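You operate a simulated robot arm through the tools that you are given. There is no shell and no other tool. Be economical: measure what you need, move in short steps, check, and stop when the job is done.

The job below is to be done with a simulated robot arm. You get a single attempt, and the scene is never put back.

Task
Close the housing with the red cap, clamp it and pump till the green lamp is lit.
Fine: Shut the bleed tap before you pump. Leave the other cap where it lies.

The check looks at the end state, three seconds after you hand in, the way a careful person would. Anything else that was tipped, shoved, dropped, spilled or broken makes it a failure. A push-on lid holds only when it is set on centred and level and pressed home; a screw cap is set on level and turned clockwise until tight.

Robot
A 7-joint arm with a two-finger parallel gripper, fixed in place. Base frame: the origin is at the foot of the arm, x ahead of it, y to its left, z up. Units: m, degrees, N and s.
Its first joint turns from -166.0 to 166.0 degrees. Payload 4.4 kg.
The tool frame sits at the grasp point between the pads (the TCP): z along the fingers, y along the line on which they close. The tips reach 0.023 m beyond it. Largest opening 0.094 m; finger width 0.038, thickness 0.01; the body of the gripper, 0.054 by 0.096 m, starts 0.039 m behind the TCP.
Orientation is that of the tool frame in the base frame, as a unit quaternion [x, y, z, w]. With the fingers straight down and closing along the base's y, the tool's x points along the base's -x, its y along +y and its z along -z.

Tools
- The arm moves only by the tool move_arm. Its argument "deltas" is a list of rows, each an object of numbers (a shift or turn left out is 0, a gripper value left out holds the last): "x", "y", "z": the shift along the base's x, y, z in cm; "ax", "ay", "az": the turn, a rotation vector about the base's x, y, z in degrees; "fingers": the gripper command, from -1 (fully open) to 1 (shut), values between in proportion. In form: [{"x": .., "y": .., "z": .., "ax": .., "ay": .., "az": .., "fingers": ..}, ...]. A call has 1 to 8 rows; each row shifts and turns the commanded pose from where the row before left it. Rows are played at 5 a second. More than 0.05 m and 8.6 degrees between two rows, or a gripper value outside its range, and nothing of the call is played. A pose out of reach is approached as far as the arm can. The call stops where the force on the tool passes 40 N (or 10 N more than at its start, if that is more) or the arm is blocked; 0.2 s more then pass. The fingers move at their own pace (about 0.072 m/s each) and stop on an object; they squeeze with about 24 N. The grip force told is the motor's: it shows also when the fingers shut on nothing. Time passes only in rows, and 0.2 s behind the last, so rows that do not move let the fingers close. It gives the time, the measured TCP pose, the force on the tool (base axes), the opening and the grip force at its end, in the units of the frame above (readings bear some noise), and new pictures: "show" is both (left out), scene, wrist or none.
- Cameras (640 x 400 px; columns grow to the right, rows downward): "scene" is fixed at [0.0499, 0.6511, 1.557]; the picture's right is [-0.36, -0.93, 0.00], its down [-0.55, 0.21, -0.81] and it looks along [0.76, -0.29, -0.59] (base axes); focal length 360 px, centre (320, 200). "wrist" rides on the gripper at [0.086, 0.016, -0.074] in the tool frame; the picture's right is [-0.18, 0.98, 0.00], its down [-0.58, -0.11, -0.81] and it looks along [-0.79, -0.15, 0.59] (tool axes); focal length 243 px, centre (320, 200). There is no depth. A picture from a camera that has moved, and an enlarged one, comes with that camera's place and axes in the base frame and with its lens.
- inspect(camera, box): a new picture of the part [left, top, right, bottom] of that camera's present view, enlarged. The clock stands still meanwhile.
- finish_job(): hands the job in; it is judged then, once.

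Go step by step. Nothing tells you positions but the pictures and the camera data: compare them with the known pose of the tool, close in by small moves and look again before you grip or let go. The budget is 120 turns and 200 pictures, counting those below and the enlarged ones. Unless the task says otherwise, let go and move clear before handing in, and close with one line.

The tools are called after ">>>" by a JSON object that holds its "api" and its "payload". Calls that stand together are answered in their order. move_arm: Moves the arm, as the interface text tells. Its arguments: {"type":"object","properties":{"deltas":{"type":"array","items":{"type":"object","properties":{"x":{"type":"number"},"y":{"type":"number"},"z":{"type":"number"},"ax":{"type":"number"},"ay":{"type":"number"},"az":{"type":"number"},"fingers":{"type":"number"}}}},"show":{"type":"string","enum":["both","scene","wrist","none"]}},"required":["deltas"]} The other tools are called the same way: inspect (camera, box) takes an enlarged picture of a part of a camera's view; finish_job () hands the job in.

At the start:

```text
time: 0.0
ee_pos: [0.5023, 0.3237, 1.2457]
tcp_rot: [0.0, 1.0, -0.001, 0.0]
force: [-0.4, 0.7, 0.6]
opening: 0.0941
finger_force: 0.1
```

scene: 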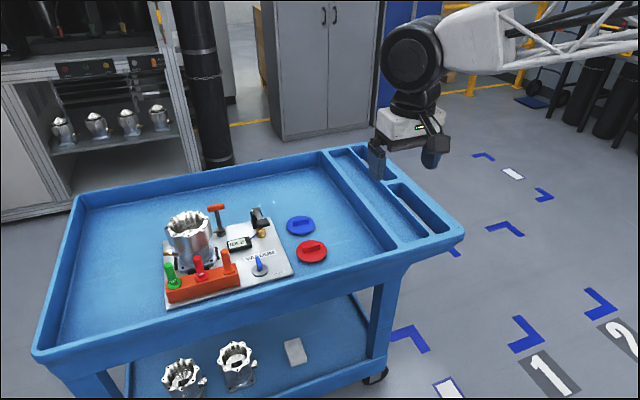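
wrist: 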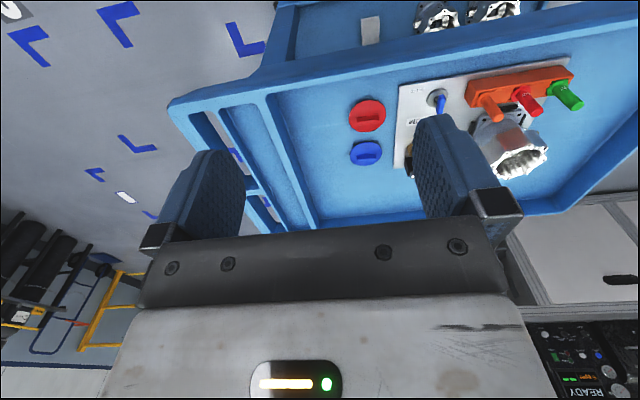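

I see a blue cart with a base plate carrying a housing, three levers or lamps, a toggle, and a tap; the red and blue caps lie beside it. I'll enlarge the station first.

>>> {"api": "inspect", "payload": {"camera": "scene", "box": [150, 190, 340, 310]}}

>>> {"api": "inspect", "payload": {"camera": "wrist", "box": [330, 50, 600, 220]}}

```text
3.33 times, centred on (245, 250) of scene
camera zoom: at [0.0499, 0.6511, 1.557], right [-0.36, -0.93, 0.0], down [-0.55, 0.21, -0.81], along [0.76, -0.29, -0.59], focal length 1202 px, centre (570, 33)
```

zoom: 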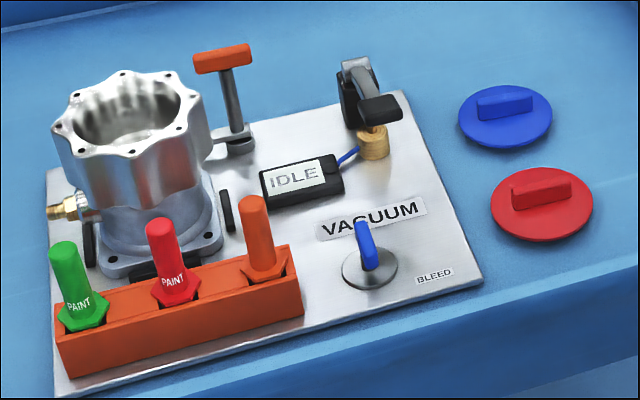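

```text
2.35 times, centred on (465, 135) of wrist
camera zoom: at [0.4153, 0.3388, 1.32], right [0.18, 0.98, 0.0], down [0.58, -0.11, 0.81], along [0.79, -0.15, -0.59], focal length 571 px, centre (-21, 353)
```

zoom: 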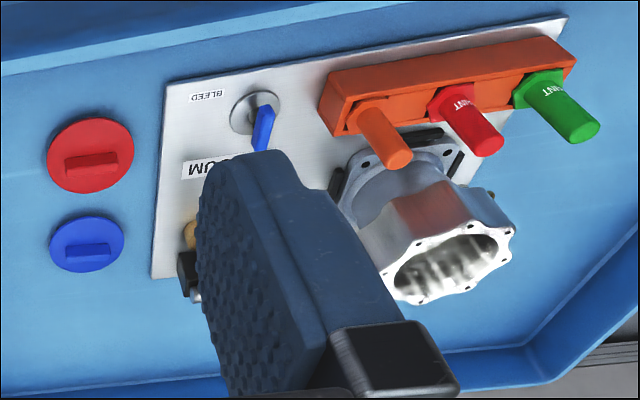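

The caps lie near (0.81, 0.39) and the housing is farther out, near (0.89, 0.71) with its top at about 0.92. I need a closer view of the mechanisms, so I'll carry the gripper over toward the housing at height.

>>> {"api": "move_arm", "payload": {"deltas": [{"y": 4.5}, {"y": 4.5}, {"y": 4.5}, {"y": 4.5, "x": 1}, {"y": 4.5, "x": 1}, {"y": 3, "x": 2}], "show": "both"}}

```text
time: 1.4
ee_pos: [0.5418, 0.5806, 1.2473]
tcp_rot: [0.0, 1.0, 0.001, 0.001]
force: [-0.4, -0.3, 0.0]
opening: 0.0941
finger_force: 0.0
camera wrist: at [0.4556, 0.5953, 1.3204], right [0.18, 0.98, 0.0], down [0.58, -0.11, 0.81], along [0.79, -0.15, -0.59], focal length 243 px, centre (320, 200)
```

scene: 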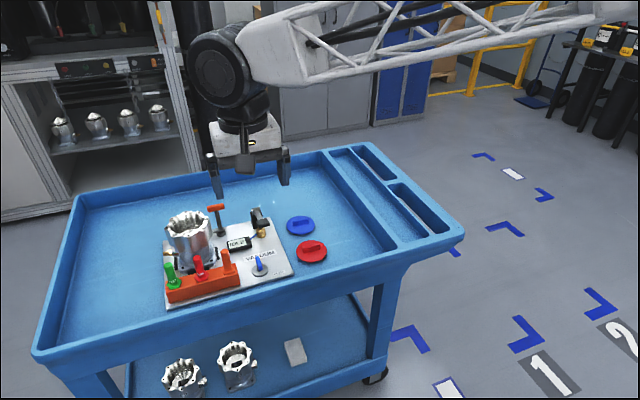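
wrist: 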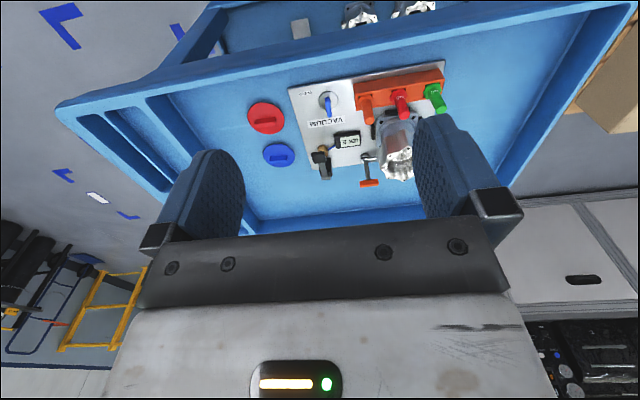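

The wrist view now covers the whole station, so I'll enlarge it.

>>> {"api": "inspect", "payload": {"camera": "wrist", "box": [240, 50, 460, 200]}}

>>> {"api": "inspect", "payload": {"camera": "scene", "box": [195, 190, 295, 290]}}

```text
2.67 times, centred on (350, 125) of wrist
camera zoom: at [0.4556, 0.5953, 1.3204], right [0.18, 0.98, 0.0], down [0.58, -0.11, 0.81], along [0.79, -0.15, -0.59], focal length 647 px, centre (240, 400)
```

zoom: 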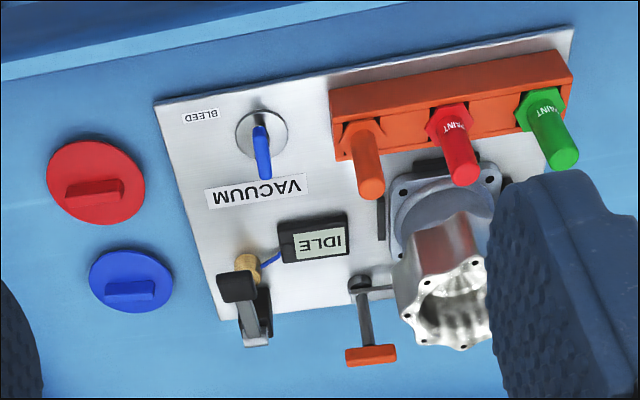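

```text
4.00 times, centred on (245, 240) of scene
camera zoom: at [0.0499, 0.6511, 1.557], right [-0.36, -0.93, 0.0], down [-0.55, 0.21, -0.81], along [0.76, -0.29, -0.59], focal length 1442 px, centre (620, 40)
```

zoom: 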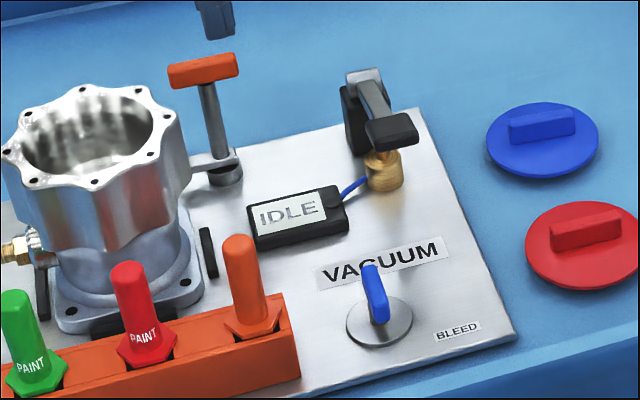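

The T-handle post stands near (0.99, 0.63), the pump lever is near the brass fitting, and the housing is at a radius of about 1.14 m. Before committing I'll test the reach in free air above the housing.

>>> {"api": "move_arm", "payload": {"deltas": [{"x": 4.5, "y": 1}, {"x": 4.5, "y": 1}, {"x": 4.5, "y": 1}, {"x": 4.5, "y": 1}, {"x": 4.5, "y": 1.5}, {"x": 4.5, "y": 2}, {"x": 3, "y": 2, "z": -3}], "show": "both"}}

```text
time: 3.0
ee_pos: [0.8403, 0.6743, 1.2185]
tcp_rot: [0.0, 1.0, 0.001, 0.001]
force: [-0.9, 0.0, 2.0]
opening: 0.0939
finger_force: 0.1
camera wrist: at [0.7544, 0.6892, 1.2925], right [0.18, 0.98, 0.0], down [0.58, -0.11, 0.81], along [0.79, -0.15, -0.59], focal length 243 px, centre (320, 200)
```

scene: 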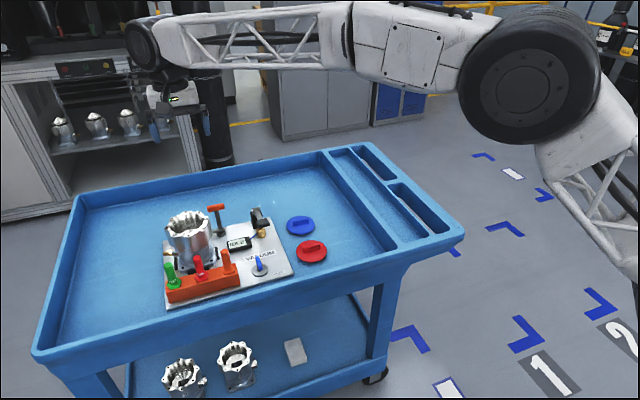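
wrist: 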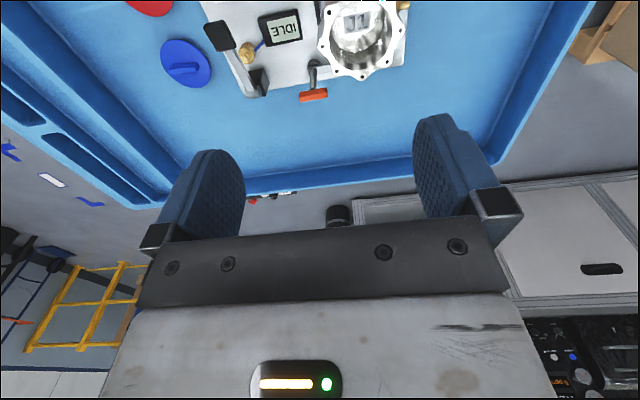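

Reach looks better at height than the quoted figure, and both views agree on the housing at about (0.895, 0.718). I'll enlarge this view to understand the mechanisms.

>>> {"api": "inspect", "payload": {"camera": "wrist", "box": [190, 0, 420, 120]}}

```text
2.78 times, centred on (305, 60) of wrist
camera zoom: at [0.7544, 0.6892, 1.2925], right [0.18, 0.98, 0.0], down [0.58, -0.11, 0.81], along [0.79, -0.15, -0.59], focal length 675 px, centre (362, 590)
```

zoom: 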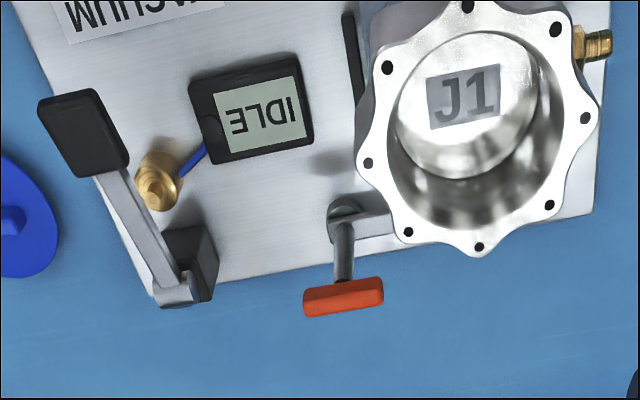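

The black lever is hinged at its far end and slopes up to its grip over the brass pump, so it pumps by pressing down. The orange T-handle is probably the clamp, and I'll lower the camera for a closer look at it.

>>> {"api": "move_arm", "payload": {"deltas": [{"x": -2, "y": -1.5, "z": -4.5}, {"x": -1.5, "y": -1.5, "z": -4.5}, {"x": -0.5, "y": -1.5, "z": -4.5}, {"y": -1, "z": -4.5}, {"z": -4}], "show": "wrist"}}

>>> {"api": "inspect", "payload": {"camera": "wrist", "box": [180, 0, 460, 180]}}

```text
refused: row 1 steps farther than a row can; nothing moved
```

```text
2.22 times, centred on (320, 90) of wrist
camera zoom: at [0.7544, 0.6892, 1.2925], right [0.18, 0.98, 0.0], down [0.58, -0.11, 0.81], along [0.79, -0.15, -0.59], focal length 539 px, centre (320, 444)
```

zoom: 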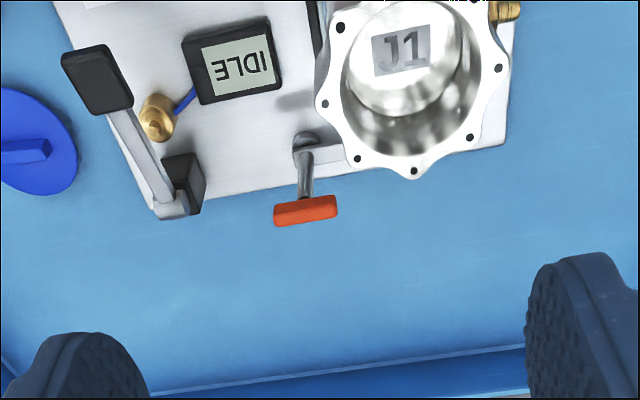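

The row was too long, so I'll repeat the descent in smaller steps.

>>> {"api": "move_arm", "payload": {"deltas": [{"x": -2, "y": -1.5, "z": -4}, {"x": -1.5, "y": -1.5, "z": -4}, {"x": -0.5, "y": -1.5, "z": -4}, {"y": -1, "z": -4.5}, {"z": -4.5}], "show": "none"}}

>>> {"api": "inspect", "payload": {"camera": "wrist", "box": [180, 0, 500, 200]}}

```text
time: 4.2
ee_pos: [0.8016, 0.6165, 1.0065]
tcp_rot: [0.0, 1.0, 0.001, 0.001]
force: [-0.3, 0.2, 0.3]
opening: 0.0941
finger_force: 0.0
```

```text
2.00 times, centred on (340, 100) of wrist
camera zoom: at [0.7151, 0.6324, 1.081], right [0.18, 0.98, 0.0], down [0.58, -0.11, 0.81], along [0.79, -0.15, -0.59], focal length 485 px, centre (280, 400)
```

zoom: 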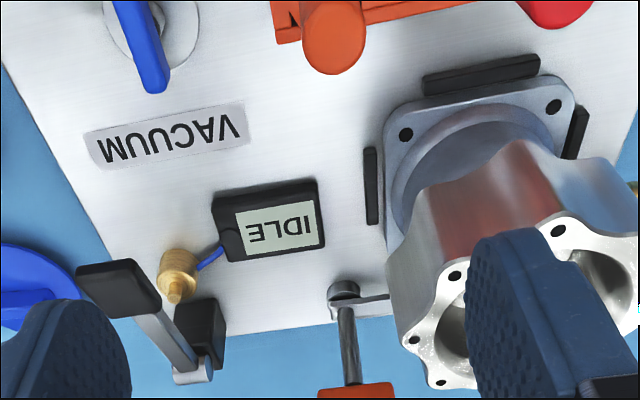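

The T-handle post has an arm at plate level near the housing flange, which I'll study more closely later. Next I'll fetch the red cap: move above (0.807, 0.387) and yaw the tool +90° so the fingers close along x across its bar.

>>> {"api": "move_arm", "payload": {"deltas": [{"y": -2.8, "az": 8.4}, {"y": -2.8, "az": 8.4}, {"y": -2.8, "az": 8.4}, {"y": -2.8, "az": 8.4}, {"y": -2.8, "az": 8.4}, {"y": -2.8, "az": 8.4}, {"y": -2.8, "az": 8.4}, {"y": -2.8, "az": 8.4}], "show": "none"}}

>>> {"api": "move_arm", "payload": {"deltas": [{"y": -0.5, "az": 8.4}, {"az": 8.4, "x": 0.5}, {"az": 6, "z": -3}, {"z": -4}], "show": "both"}}

```text
time: 6.0
ee_pos: [0.8013, 0.3943, 1.0047]
tcp_rot: [-0.554, 0.832, -0.001, 0.001]
force: [-0.3, -0.5, 0.6]
opening: 0.094
finger_force: 0.0
```

```text
time: 7.0
ee_pos: [0.8071, 0.3897, 0.9362]
tcp_rot: [0.708, -0.707, 0.0, -0.001]
force: [0.7, -0.6, -0.1]
opening: 0.0939
finger_force: 0.1
camera wrist: at [0.7908, 0.3019, 1.0096], right [-0.98, 0.18, 0.0], down [0.11, 0.58, 0.81], along [0.15, 0.79, -0.59], focal length 243 px, centre (320, 200)
```

scene: 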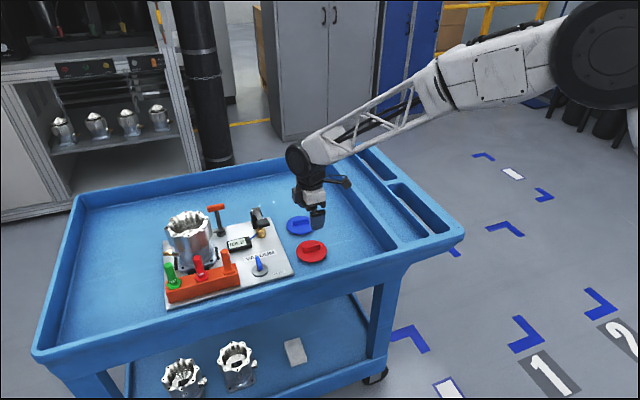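
wrist: 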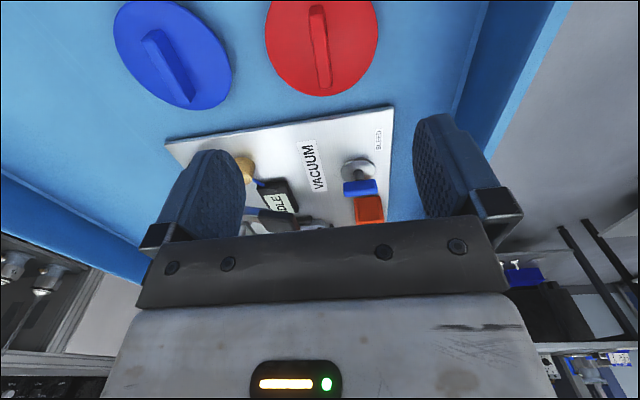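

The red cap's bar is nearly under the TCP; I'll enlarge the view for its alignment and height.

>>> {"api": "inspect", "payload": {"camera": "wrist", "box": [240, 0, 400, 100]}}

>>> {"api": "inspect", "payload": {"camera": "scene", "box": [270, 190, 350, 280]}}

```text
4.00 times, centred on (320, 50) of wrist
camera zoom: at [0.7908, 0.3019, 1.0096], right [-0.98, 0.18, 0.0], down [0.11, 0.58, 0.81], along [0.15, 0.79, -0.59], focal length 970 px, centre (320, 800)
```

zoom: 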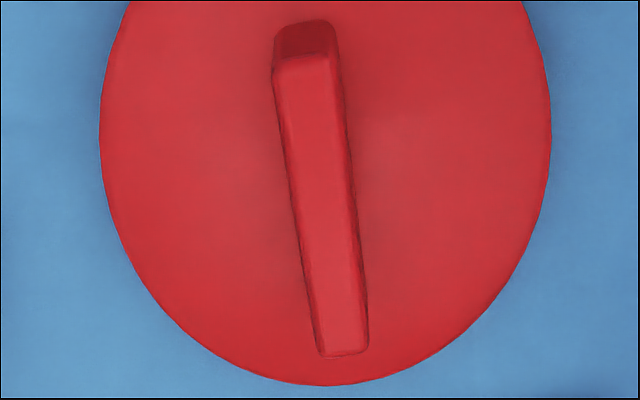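

```text
4.44 times, centred on (310, 235) of scene
camera zoom: at [0.0499, 0.6511, 1.557], right [-0.36, -0.93, 0.0], down [-0.55, 0.21, -0.81], along [0.76, -0.29, -0.59], focal length 1602 px, centre (364, 44)
```

zoom: 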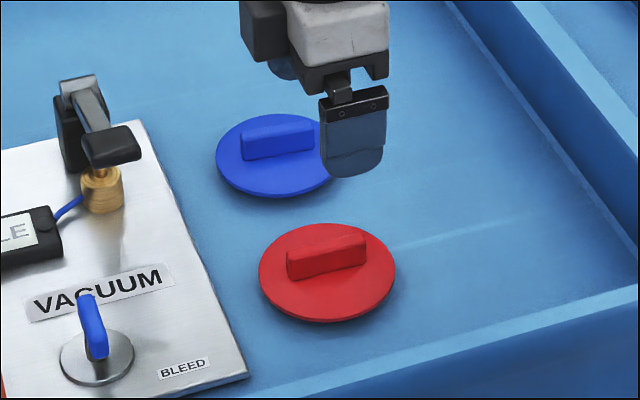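

The bar's centre is at about (0.806, 0.388) and its top near z 0.795. I'll narrow the fingers to about 6 cm and descend to just above grip height.

>>> {"api": "move_arm", "payload": {"deltas": [{"fingers": -0.28, "y": -0.15, "x": -0.1, "az": -2}, {"z": -4}, {"z": -4}, {"z": -2}], "show": "both"}}

```text
time: 8.0
ee_pos: [0.8053, 0.388, 0.8366]
tcp_rot: [-0.695, 0.719, -0.001, 0.001]
force: [0.1, 0.2, -0.4]
opening: 0.0602
finger_force: 0.1
camera wrist: at [0.7864, 0.3007, 0.9106], right [-0.98, 0.22, 0.0], down [0.13, 0.58, 0.81], along [0.18, 0.79, -0.59], focal length 243 px, centre (320, 200)
```

scene: 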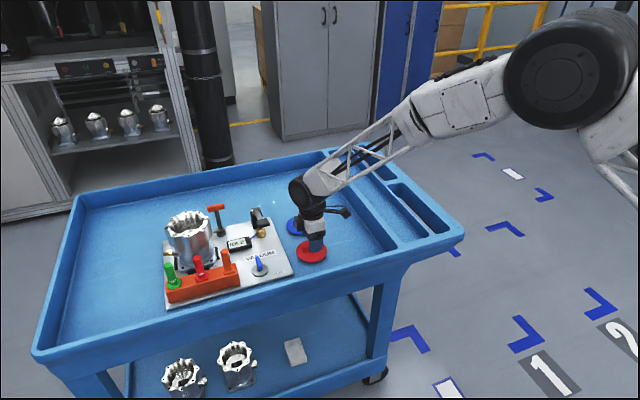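
wrist: 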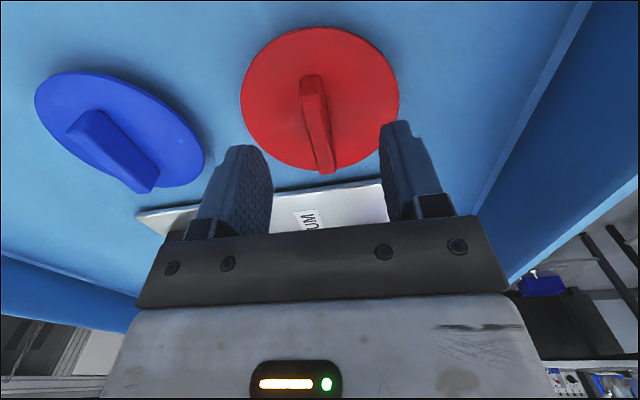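

Aligned; I'll descend the last 3.4 cm and close.

>>> {"api": "move_arm", "payload": {"deltas": [{"z": -1.5, "x": 0.15}, {"z": -1.2, "y": -0.2}, {"z": -0.6}, {}, {"fingers": 1}, {}, {}], "show": "both"}}

```text
time: 9.1
ee_pos: [0.81, 0.3866, 0.8079]
tcp_rot: [-0.695, 0.719, 0.0, 0.003]
force: [1.2, -0.4, 10.6]
opening: 0.0244
finger_force: 7.7
stopped in row 5: the force on the tool passed its limit (the readings are from after the stop); the commanded pose is now the measured one
camera wrist: at [0.7898, 0.2988, 0.8816], right [-0.98, 0.22, -0.01], down [0.12, 0.58, 0.81], along [0.18, 0.79, -0.59], focal length 243 px, centre (320, 200)
```

scene: 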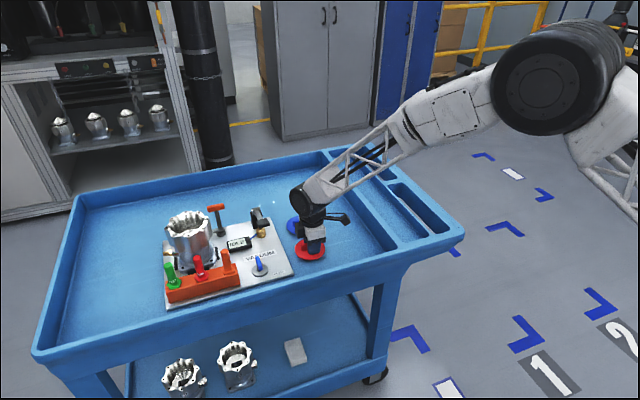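
wrist: 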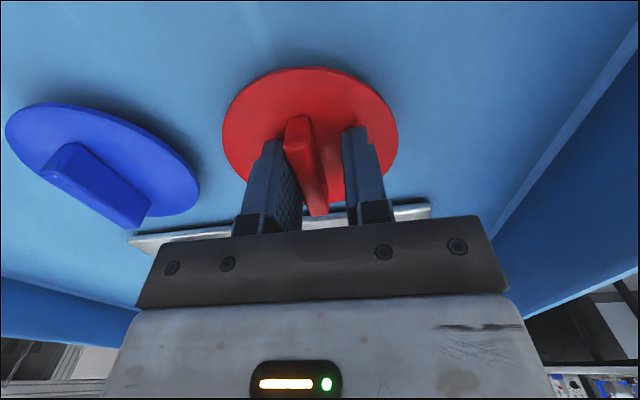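

The fingertips reached the disc, so its top is near 0.784. I'll ease up slightly and finish closing.

>>> {"api": "move_arm", "payload": {"deltas": [{"z": 0.2, "fingers": 0.3}, {}, {"fingers": 1}, {}, {}], "show": "wrist"}}

```text
time: 10.3
ee_pos: [0.8084, 0.3846, 0.809]
tcp_rot: [-0.695, 0.719, 0.0, 0.002]
force: [0.6, -0.1, 0.4]
opening: 0.0112
finger_force: 23.8
camera wrist: at [0.7893, 0.2988, 0.8828], right [-0.98, 0.22, 0.0], down [0.13, 0.58, 0.81], along [0.18, 0.79, -0.59], focal length 243 px, centre (320, 200)
```

wrist: 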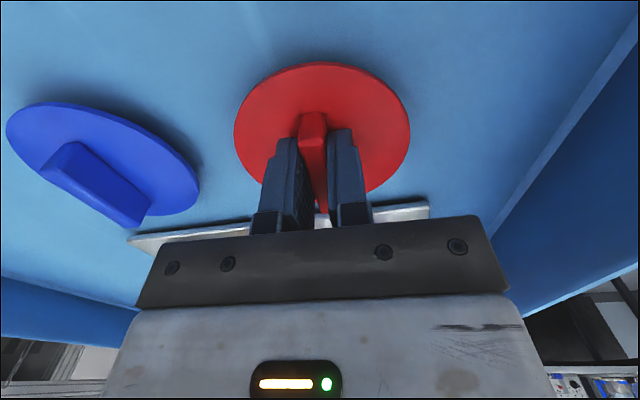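

The red cap's bar is gripped at 11 mm. I'll lift straight up.

>>> {"api": "move_arm", "payload": {"deltas": [{"z": 2}, {"z": 4.5}, {"z": 4.5}, {"z": 4.5}, {"z": 4.5}, {"z": 2}], "show": "wrist"}}

```text
time: 11.7
ee_pos: [0.8098, 0.385, 1.0288]
tcp_rot: [-0.695, 0.719, -0.001, 0.001]
force: [-0.8, 0.1, 0.7]
opening: 0.0
finger_force: 23.9
camera wrist: at [0.7901, 0.2985, 1.1027], right [-0.98, 0.22, 0.0], down [0.13, 0.58, 0.81], along [0.18, 0.79, -0.59], focal length 243 px, centre (320, 200)
```

wrist: 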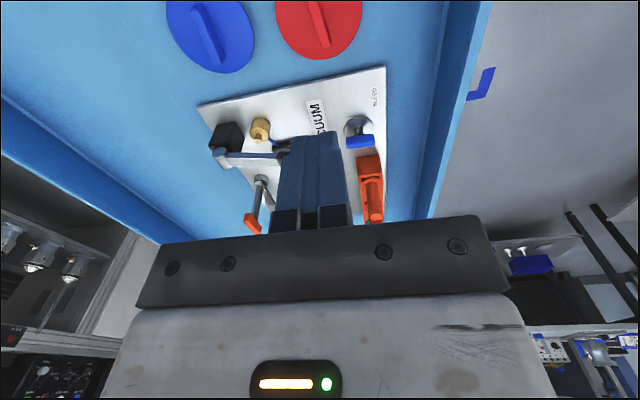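

The cap slipped out of the grip and still lies on the tray, slightly turned. I'll look closely at it.

>>> {"api": "inspect", "payload": {"camera": "wrist", "box": [240, 0, 400, 100]}}

>>> {"api": "inspect", "payload": {"camera": "scene", "box": [280, 200, 340, 280]}}

```text
4.00 times, centred on (320, 50) of wrist
camera zoom: at [0.7901, 0.2985, 1.1027], right [-0.98, 0.22, 0.0], down [0.13, 0.58, 0.81], along [0.18, 0.79, -0.59], focal length 970 px, centre (320, 800)
```

zoom: 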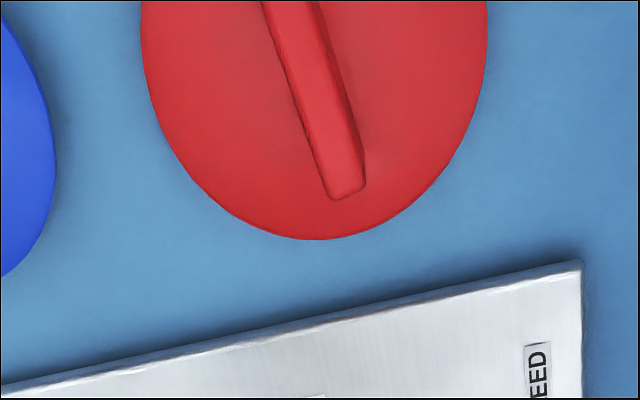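

```text
5.00 times, centred on (310, 240) of scene
camera zoom: at [0.0499, 0.6511, 1.557], right [-0.36, -0.93, 0.0], down [-0.55, 0.21, -0.81], along [0.76, -0.29, -0.59], focal length 1802 px, centre (370, 0)
```

zoom: 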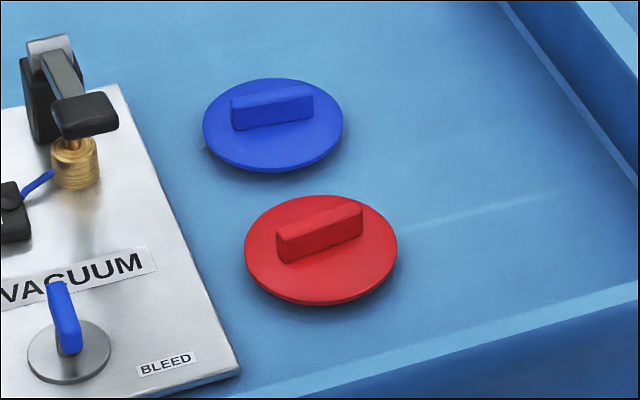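

The bar's top is at about 0.803, its centre is at about (0.813, 0.393), and it now lies about 10° counter-clockwise. I'll re-align with that yaw, grip lower and lift slowly.

>>> {"api": "move_arm", "payload": {"deltas": [{"fingers": -0.28, "x": 0.3, "y": 0.8, "az": 5}, {"z": -4.5, "az": 5}, {"z": -4.5}, {"z": -4.5}, {"z": -3.5}, {}], "show": "both"}}

>>> {"api": "inspect", "payload": {"camera": "wrist", "box": [220, 20, 420, 200]}}

```text
time: 13.1
ee_pos: [0.8125, 0.3921, 0.8589]
tcp_rot: [0.754, -0.656, 0.0, -0.001]
force: [-0.1, 0.1, 0.5]
opening: 0.0601
finger_force: 0.1
camera wrist: at [0.8081, 0.3029, 0.9328], right [-1.0, 0.05, 0.0], down [0.02, 0.59, 0.81], along [0.04, 0.81, -0.59], focal length 243 px, centre (320, 200)
```

scene: 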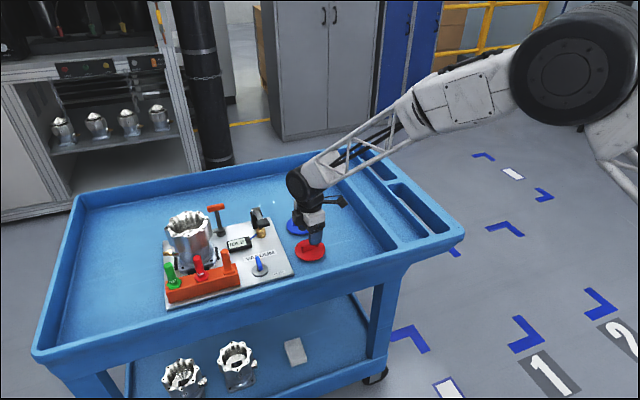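
wrist: 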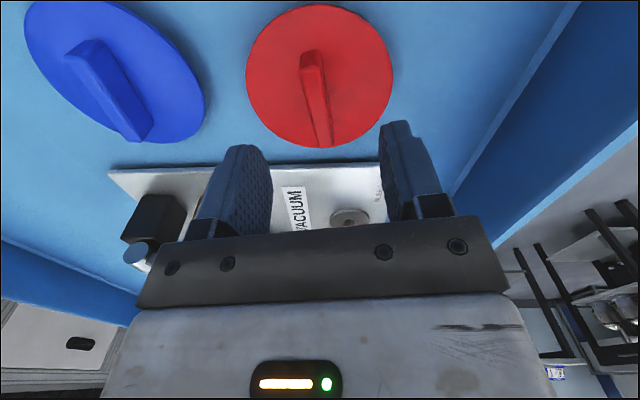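

```text
2.22 times, centred on (320, 110) of wrist
camera zoom: at [0.8081, 0.3029, 0.9328], right [-1.0, 0.05, 0.0], down [0.02, 0.59, 0.81], along [0.04, 0.81, -0.59], focal length 539 px, centre (320, 400)
```

zoom: 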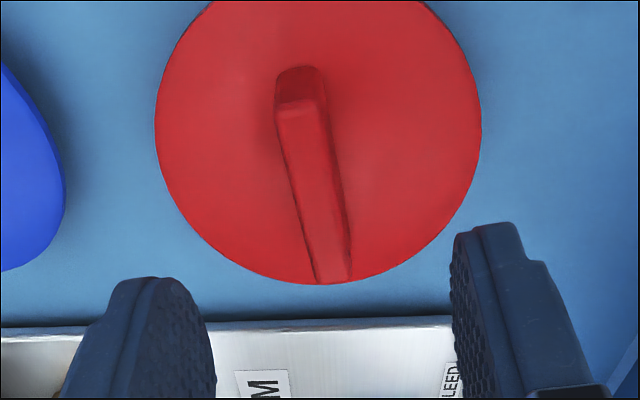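

Bar and fingers are aligned within about 1° and 2 mm. I'll descend to touch the disc lightly.

>>> {"api": "move_arm", "payload": {"deltas": [{"z": -3, "y": -0.2}, {"z": -1.8}, {"z": -0.4}, {}], "show": "none"}}

```text
time: 14.1
ee_pos: [0.8122, 0.3912, 0.8081]
tcp_rot: [0.754, -0.656, 0.0, -0.003]
force: [0.5, -1.3, 11.2]
opening: 0.0611
finger_force: 1.2
```

The tips touch the disc at TCP z 0.808. I'll ease up 1.5 mm, close, and look at the grip.

>>> {"api": "move_arm", "payload": {"deltas": [{"z": 0.15}, {"fingers": 0.5}, {}, {"fingers": 1}, {}, {}, {}], "show": "none"}}

>>> {"api": "inspect", "payload": {"camera": "wrist", "box": [220, 40, 420, 240]}}

```text
time: 15.7
ee_pos: [0.8121, 0.3907, 0.8095]
tcp_rot: [0.754, -0.656, 0.001, -0.002]
force: [-0.5, 0.2, -0.5]
opening: 0.0112
finger_force: 24.3
```

```text
2.00 times, centred on (320, 140) of wrist
camera zoom: at [0.8078, 0.3021, 0.8819], right [-1.0, 0.05, 0.0], down [0.02, 0.59, 0.81], along [0.04, 0.81, -0.59], focal length 485 px, centre (320, 320)
```

zoom: 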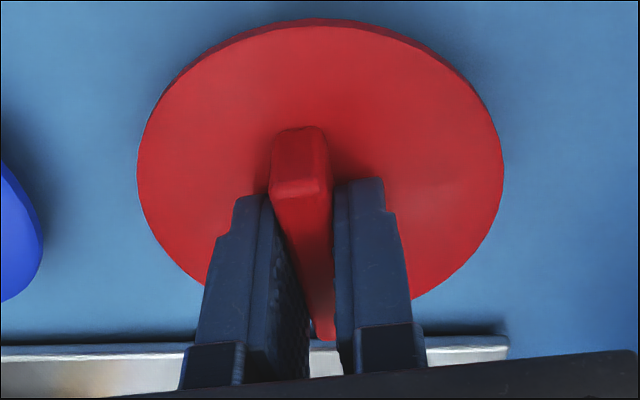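

The grip looks sound, so I'll lift slowly.

>>> {"api": "move_arm", "payload": {"deltas": [{"z": 0.3}, {"z": 0.4}, {"z": 0.6}, {"z": 0.8}, {"z": 1}], "show": "wrist"}}

```text
time: 16.9
ee_pos: [0.812, 0.3916, 0.8407]
tcp_rot: [0.755, -0.656, 0.0, -0.001]
force: [-0.5, 0.1, -1.1]
opening: 0.0111
finger_force: 24.1
camera wrist: at [0.8075, 0.3031, 0.914], right [-1.0, 0.05, 0.0], down [0.02, 0.59, 0.81], along [0.04, 0.81, -0.59], focal length 243 px, centre (320, 200)
```

wrist: 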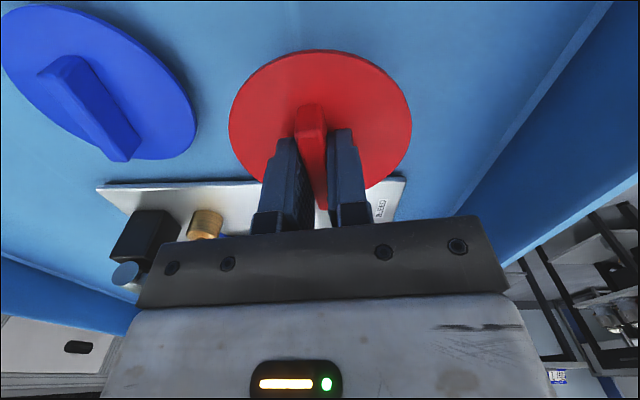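

It holds this time. I'll keep lifting at a gentle pace.

>>> {"api": "move_arm", "payload": {"deltas": [{"z": 1.5}, {"z": 2}, {"z": 2.5}, {"z": 2.5}, {"z": 2.5}, {"z": 2.5}, {"z": 2}, {"z": 1.5}], "show": "wrist"}}

```text
time: 18.7
ee_pos: [0.8113, 0.3929, 1.0104]
tcp_rot: [0.755, -0.656, 0.001, -0.003]
force: [-0.4, -0.4, -0.6]
opening: 0.0109
finger_force: 23.7
camera wrist: at [0.8072, 0.3027, 1.0834], right [-1.0, 0.05, 0.0], down [0.02, 0.59, 0.81], along [0.04, 0.81, -0.59], focal length 243 px, centre (320, 200)
```

wrist: 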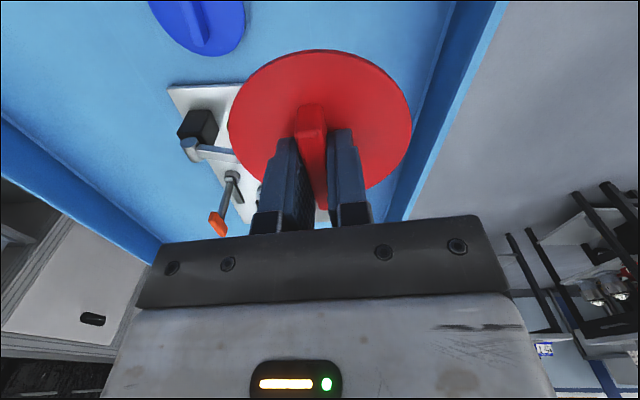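

The cap is firmly held. I'll carry it over toward the housing while yawing back to about 38°.

>>> {"api": "move_arm", "payload": {"deltas": [{"y": 2, "az": -4, "z": 0.5}, {"y": 3.5, "az": -8, "z": 0.5}, {"y": 3.5, "az": -8}, {"y": 4, "az": -8}, {"y": 4, "az": -8}, {"y": 4, "az": -8, "x": 1}, {"y": 3.5, "az": -8, "x": 1}, {"y": 2, "az": -8, "x": 1}], "show": "both"}}

```text
time: 20.5
ee_pos: [0.8412, 0.6584, 1.0205]
tcp_rot: [-0.326, 0.945, -0.001, 0.001]
force: [0.2, 0.6, -0.5]
opening: 0.0111
finger_force: 24.1
camera wrist: at [0.7631, 0.6174, 1.094], right [-0.46, 0.89, 0.0], down [0.52, 0.27, 0.81], along [0.72, 0.37, -0.59], focal length 243 px, centre (320, 200)
```

scene: 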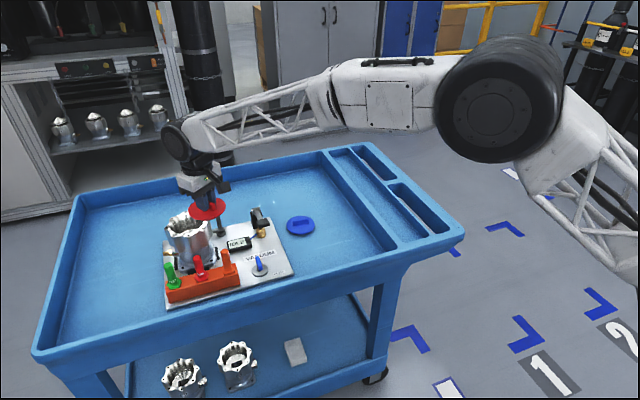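
wrist: 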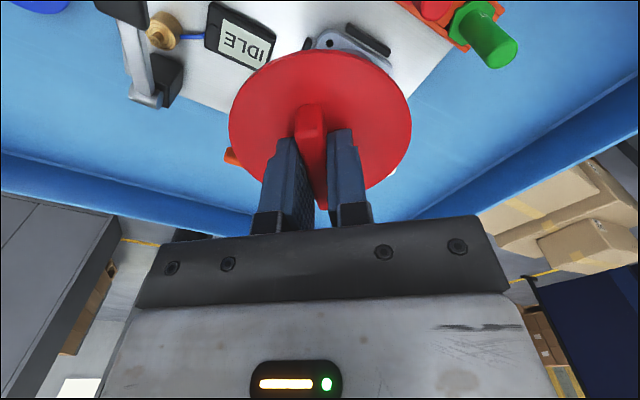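

Now I'll move above the housing axis, estimated at (0.893, 0.718), with clearance.

>>> {"api": "move_arm", "payload": {"deltas": [{"x": 1.5, "y": 1.5}, {"x": 1.5, "y": 2}, {"x": 1.5, "y": 1.5}, {"x": 0.7, "y": 1}, {"z": -1}, {}], "show": "wrist"}}

>>> {"api": "inspect", "payload": {"camera": "scene", "box": [140, 170, 260, 270]}}

```text
time: 21.9
ee_pos: [0.8947, 0.7157, 1.0097]
tcp_rot: [-0.326, 0.945, -0.001, 0.002]
force: [0.1, 0.2, -0.3]
opening: 0.0112
finger_force: 24.0
camera wrist: at [0.8162, 0.674, 1.0833], right [-0.46, 0.89, 0.0], down [0.52, 0.27, 0.81], along [0.72, 0.37, -0.59], focal length 243 px, centre (320, 200)
```

wrist: 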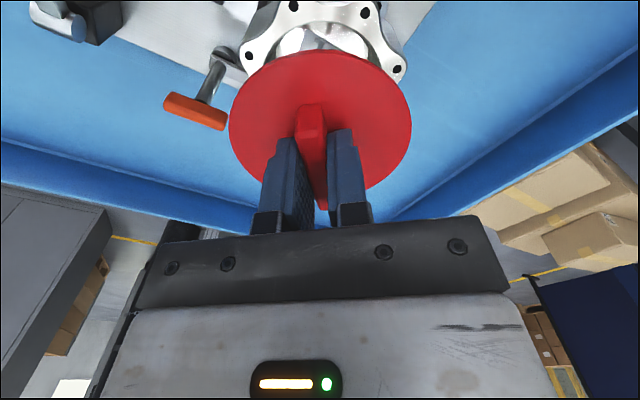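

```text
4.00 times, centred on (200, 220) of scene
camera zoom: at [0.0499, 0.6511, 1.557], right [-0.36, -0.93, 0.0], down [-0.55, 0.21, -0.81], along [0.76, -0.29, -0.59], focal length 1442 px, centre (800, 120)
```

zoom: 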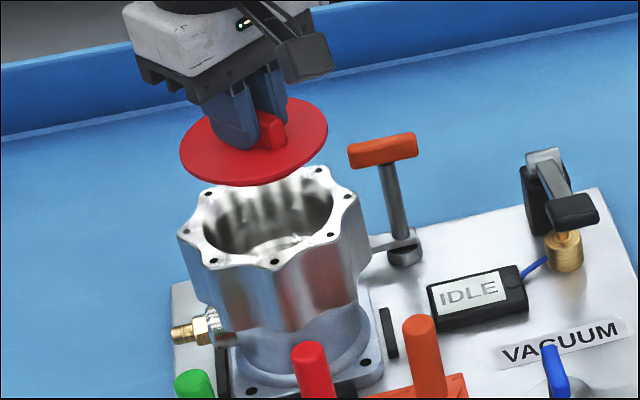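

The arm reaches the spot. From the bolt holes the housing axis is about (0.896, 0.718) with the rim at 0.925. I'll shift to (0.897, 0.719), lower to just above the rim and look again.

>>> {"api": "move_arm", "payload": {"deltas": [{"x": 0.2, "y": 0.3}, {"z": -1}, {"z": -1.2}, {"z": -0.8}, {}], "show": "wrist"}}

>>> {"api": "inspect", "payload": {"camera": "scene", "box": [150, 190, 230, 250]}}

```text
time: 23.1
ee_pos: [0.8968, 0.7197, 0.9791]
tcp_rot: [-0.326, 0.945, -0.001, 0.001]
force: [-0.3, -0.4, 0.3]
opening: 0.0109
finger_force: 24.1
camera wrist: at [0.8182, 0.6783, 1.0536], right [-0.46, 0.89, 0.0], down [0.52, 0.27, 0.81], along [0.72, 0.37, -0.59], focal length 243 px, centre (320, 200)
```

wrist: 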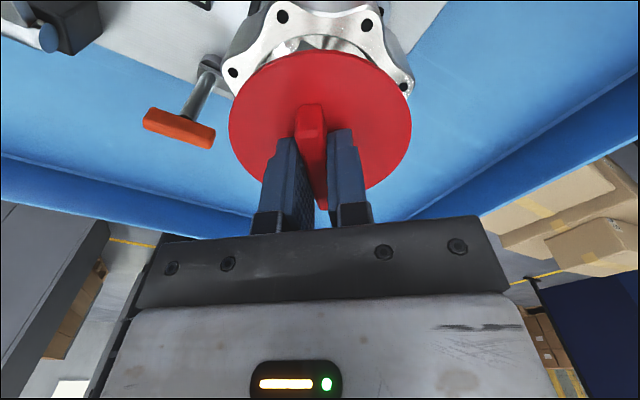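

```text
6.67 times, centred on (190, 220) of scene
camera zoom: at [0.0499, 0.6511, 1.557], right [-0.36, -0.93, 0.0], down [-0.55, 0.21, -0.81], along [0.76, -0.29, -0.59], focal length 2403 px, centre (1187, 67)
```

zoom: 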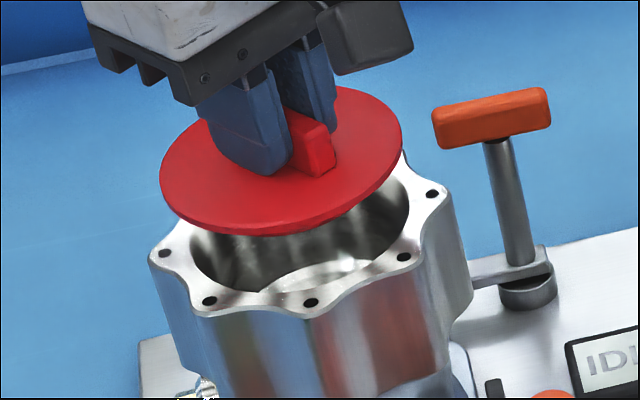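

The alignment looks within about 1–2 mm in both views. I'll nudge inward 1 mm and lower gently onto the rim.

>>> {"api": "move_arm", "payload": {"deltas": [{"x": -0.1, "y": -0.1}, {"z": -0.6}, {"z": -0.5}, {"z": -0.4}, {}], "show": "wrist"}}

>>> {"api": "inspect", "payload": {"camera": "scene", "box": [150, 190, 230, 250]}}

```text
time: 24.3
ee_pos: [0.8948, 0.7183, 0.9643]
tcp_rot: [-0.326, 0.945, -0.002, 0.002]
force: [-0.2, 0.7, -0.9]
opening: 0.011
finger_force: 24.1
camera wrist: at [0.8171, 0.6777, 1.0388], right [-0.46, 0.89, 0.0], down [0.52, 0.27, 0.81], along [0.72, 0.37, -0.59], focal length 243 px, centre (320, 200)
```

wrist: 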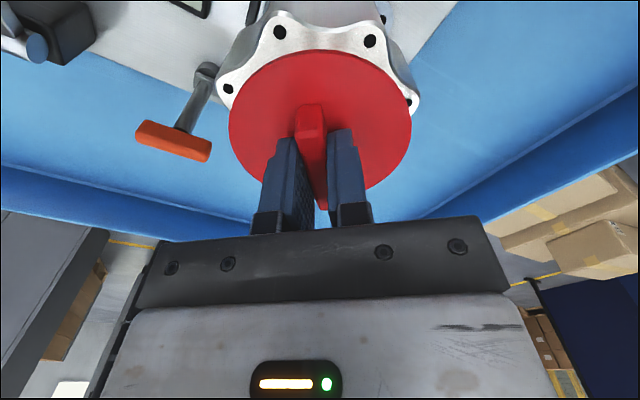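

```text
6.67 times, centred on (190, 220) of scene
camera zoom: at [0.0499, 0.6511, 1.557], right [-0.36, -0.93, 0.0], down [-0.55, 0.21, -0.81], along [0.76, -0.29, -0.59], focal length 2403 px, centre (1187, 67)
```

zoom: 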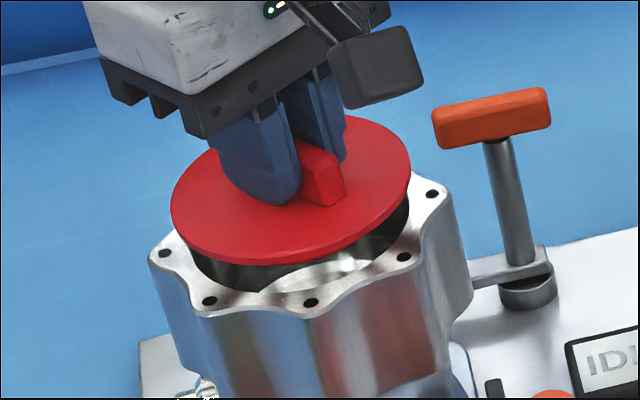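

Still centred, with a visible gap of about 1.5 cm. I'll keep lowering until contact.

>>> {"api": "move_arm", "payload": {"deltas": [{"z": -0.3}, {"z": -0.3}, {"z": -0.3}, {"z": -0.2}, {}], "show": "wrist"}}

>>> {"api": "inspect", "payload": {"camera": "scene", "box": [150, 190, 230, 250]}}

```text
time: 25.5
ee_pos: [0.8949, 0.7183, 0.9552]
tcp_rot: [-0.326, 0.945, -0.001, 0.003]
force: [2.5, -0.8, 7.6]
opening: 0.0112
finger_force: 23.8
camera wrist: at [0.8163, 0.6779, 1.0285], right [-0.46, 0.89, 0.0], down [0.52, 0.27, 0.81], along [0.72, 0.37, -0.59], focal length 243 px, centre (320, 200)
```

wrist: 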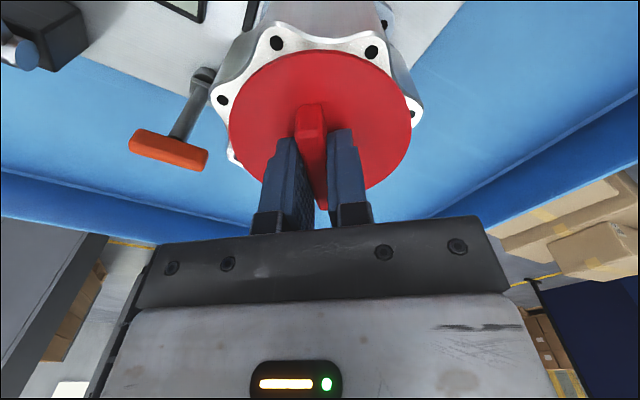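

```text
6.67 times, centred on (190, 220) of scene
camera zoom: at [0.0499, 0.6511, 1.557], right [-0.36, -0.93, 0.0], down [-0.55, 0.21, -0.81], along [0.76, -0.29, -0.59], focal length 2403 px, centre (1187, 67)
```

zoom: 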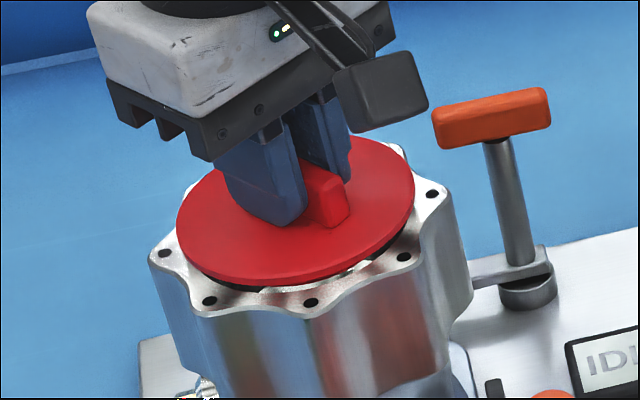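

Contact at 7.6 N with a +x side force, so the plug seems to touch the bore edge on the near side. I'll ease off, shift slightly in +x and try again.

>>> {"api": "move_arm", "payload": {"deltas": [{"z": 0.1, "x": 0.15}, {}, {"z": -0.2}, {"z": -0.2}, {}], "show": "none"}}

>>> {"api": "inspect", "payload": {"camera": "scene", "box": [160, 200, 220, 240]}}

```text
time: 26.7
ee_pos: [0.8967, 0.7184, 0.9552]
tcp_rot: [-0.325, 0.946, -0.001, 0.004]
force: [3.1, 0.0, 32.7]
opening: 0.0114
finger_force: 24.0
```

```text
10.00 times, centred on (190, 220) of scene
camera zoom: at [0.0499, 0.6511, 1.557], right [-0.36, -0.93, 0.0], down [-0.55, 0.21, -0.81], along [0.76, -0.29, -0.59], focal length 3604 px, centre (1620, 0)
```

zoom: 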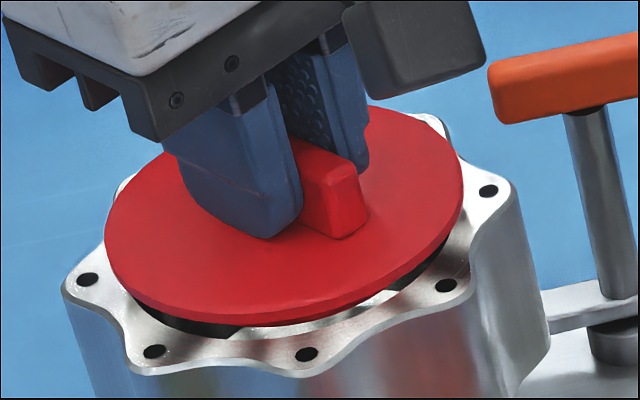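

It carries 33 N without sinking. The disc is only a few mm above the rim, so the plug is inside and needs pressing home. I'll nudge 1 mm in −y and press further.

>>> {"api": "move_arm", "payload": {"deltas": [{"y": -0.1, "x": -0.05}, {"z": -0.2}, {"z": -0.2}, {"z": -0.2}, {}], "show": "none"}}

>>> {"api": "inspect", "payload": {"camera": "scene", "box": [160, 200, 220, 240]}}

```text
time: 27.2
ee_pos: [0.8968, 0.7183, 0.9536]
tcp_rot: [-0.325, 0.946, -0.001, 0.004]
force: [1.0, 0.8, 6.8]
opening: 0.0112
finger_force: 24.1
stopped in row 2: the force on the tool passed its limit (the readings are from after the stop); the commanded pose is now the measured one
```

```text
10.00 times, centred on (190, 220) of scene
camera zoom: at [0.0499, 0.6511, 1.557], right [-0.36, -0.93, 0.0], down [-0.55, 0.21, -0.81], along [0.76, -0.29, -0.59], focal length 3604 px, centre (1620, 0)
```

zoom: 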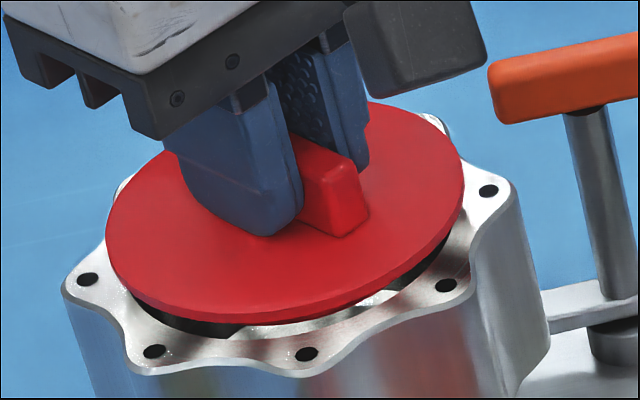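

The disc did not sink; the fingertips slid down the bar instead. I'll look very closely at what shows under its front edge.

>>> {"api": "inspect", "payload": {"camera": "scene", "box": [166, 220, 206, 240]}}

>>> {"api": "inspect", "payload": {"camera": "wrist", "box": [200, 20, 440, 200]}}

```text
16.00 times, centred on (186, 230) of scene
camera zoom: at [0.0499, 0.6511, 1.557], right [-0.36, -0.93, 0.0], down [-0.55, 0.21, -0.81], along [0.76, -0.29, -0.59], focal length 5767 px, centre (2464, -280)
```

zoom: 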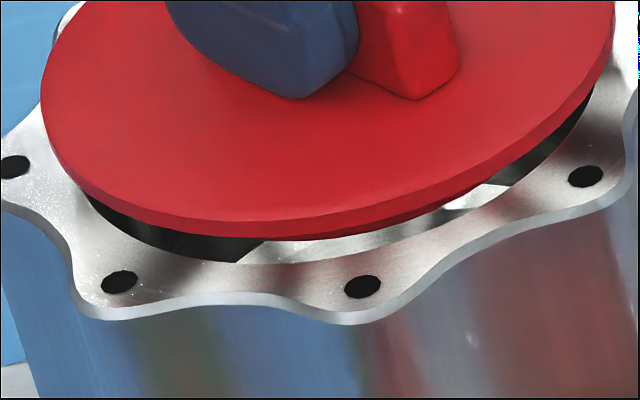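

```text
2.22 times, centred on (320, 110) of wrist
camera zoom: at [0.818, 0.6769, 1.0276], right [-0.46, 0.89, 0.0], down [0.52, 0.27, 0.81], along [0.72, 0.37, -0.58], focal length 539 px, centre (320, 400)
```

zoom: 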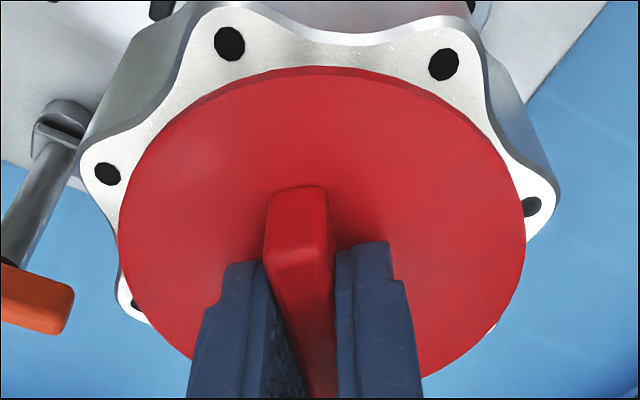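

The two views disagree by a few mm on where the cap stands over the bore. The contact force and a consistent rim height of about 0.918 suggest it should go farther outward. I'll lift a little, shift 3.5 mm out and touch down again to compare contact heights.

>>> {"api": "move_arm", "payload": {"deltas": [{"z": 0.7}, {"x": 0.33, "y": 0.12}, {"z": -0.4}, {"z": -0.3}, {"z": -0.15}, {}], "show": "wrist"}}

>>> {"api": "inspect", "payload": {"camera": "scene", "box": [160, 200, 220, 240]}}

```text
time: 28.6
ee_pos: [0.9011, 0.7199, 0.9507]
tcp_rot: [-0.326, 0.946, 0.0, 0.004]
force: [-0.3, 0.4, -0.3]
opening: 0.0113
finger_force: 24.4
camera wrist: at [0.8211, 0.6788, 1.0243], right [-0.46, 0.89, 0.0], down [0.52, 0.27, 0.81], along [0.72, 0.37, -0.59], focal length 243 px, centre (320, 200)
```

wrist: 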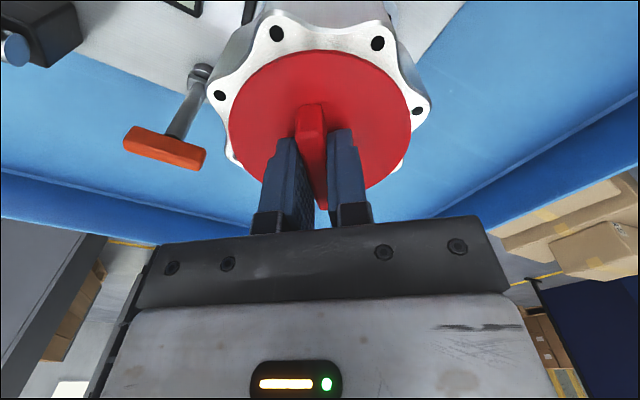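

```text
10.00 times, centred on (190, 220) of scene
camera zoom: at [0.0499, 0.6511, 1.557], right [-0.36, -0.93, 0.0], down [-0.55, 0.21, -0.81], along [0.76, -0.29, -0.59], focal length 3604 px, centre (1620, 0)
```

zoom: 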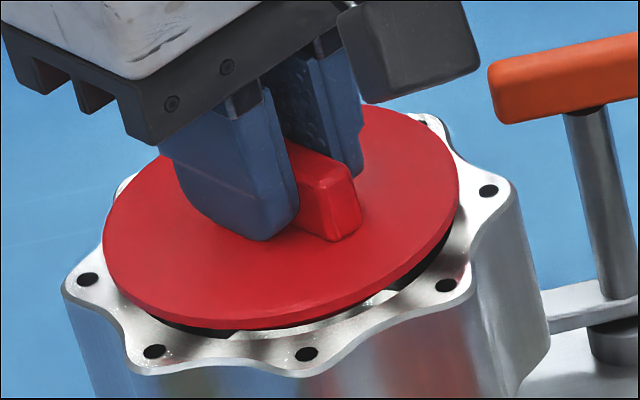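

It went 3 mm lower with no force at all, so this is the right direction. I'll keep lowering.

>>> {"api": "move_arm", "payload": {"deltas": [{"z": -0.2}, {"z": -0.2}, {"z": -0.2}, {"z": -0.2}, {}], "show": "wrist"}}

>>> {"api": "inspect", "payload": {"camera": "scene", "box": [160, 200, 220, 240]}}

```text
time: 29.8
ee_pos: [0.8995, 0.7188, 0.9428]
tcp_rot: [-0.327, 0.945, 0.0, 0.004]
force: [0.7, -0.2, -0.2]
opening: 0.0112
finger_force: 24.4
camera wrist: at [0.8207, 0.678, 1.0167], right [-0.46, 0.89, 0.0], down [0.52, 0.27, 0.81], along [0.72, 0.37, -0.59], focal length 243 px, centre (320, 200)
```

wrist: 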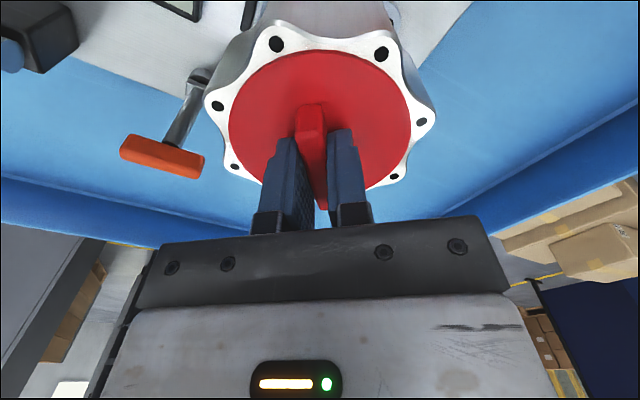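

```text
10.00 times, centred on (190, 220) of scene
camera zoom: at [0.0499, 0.6511, 1.557], right [-0.36, -0.93, 0.0], down [-0.55, 0.21, -0.81], along [0.76, -0.29, -0.59], focal length 3604 px, centre (1620, 0)
```

zoom: 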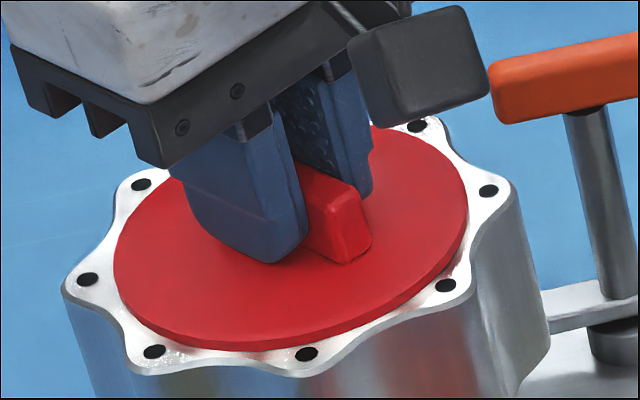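

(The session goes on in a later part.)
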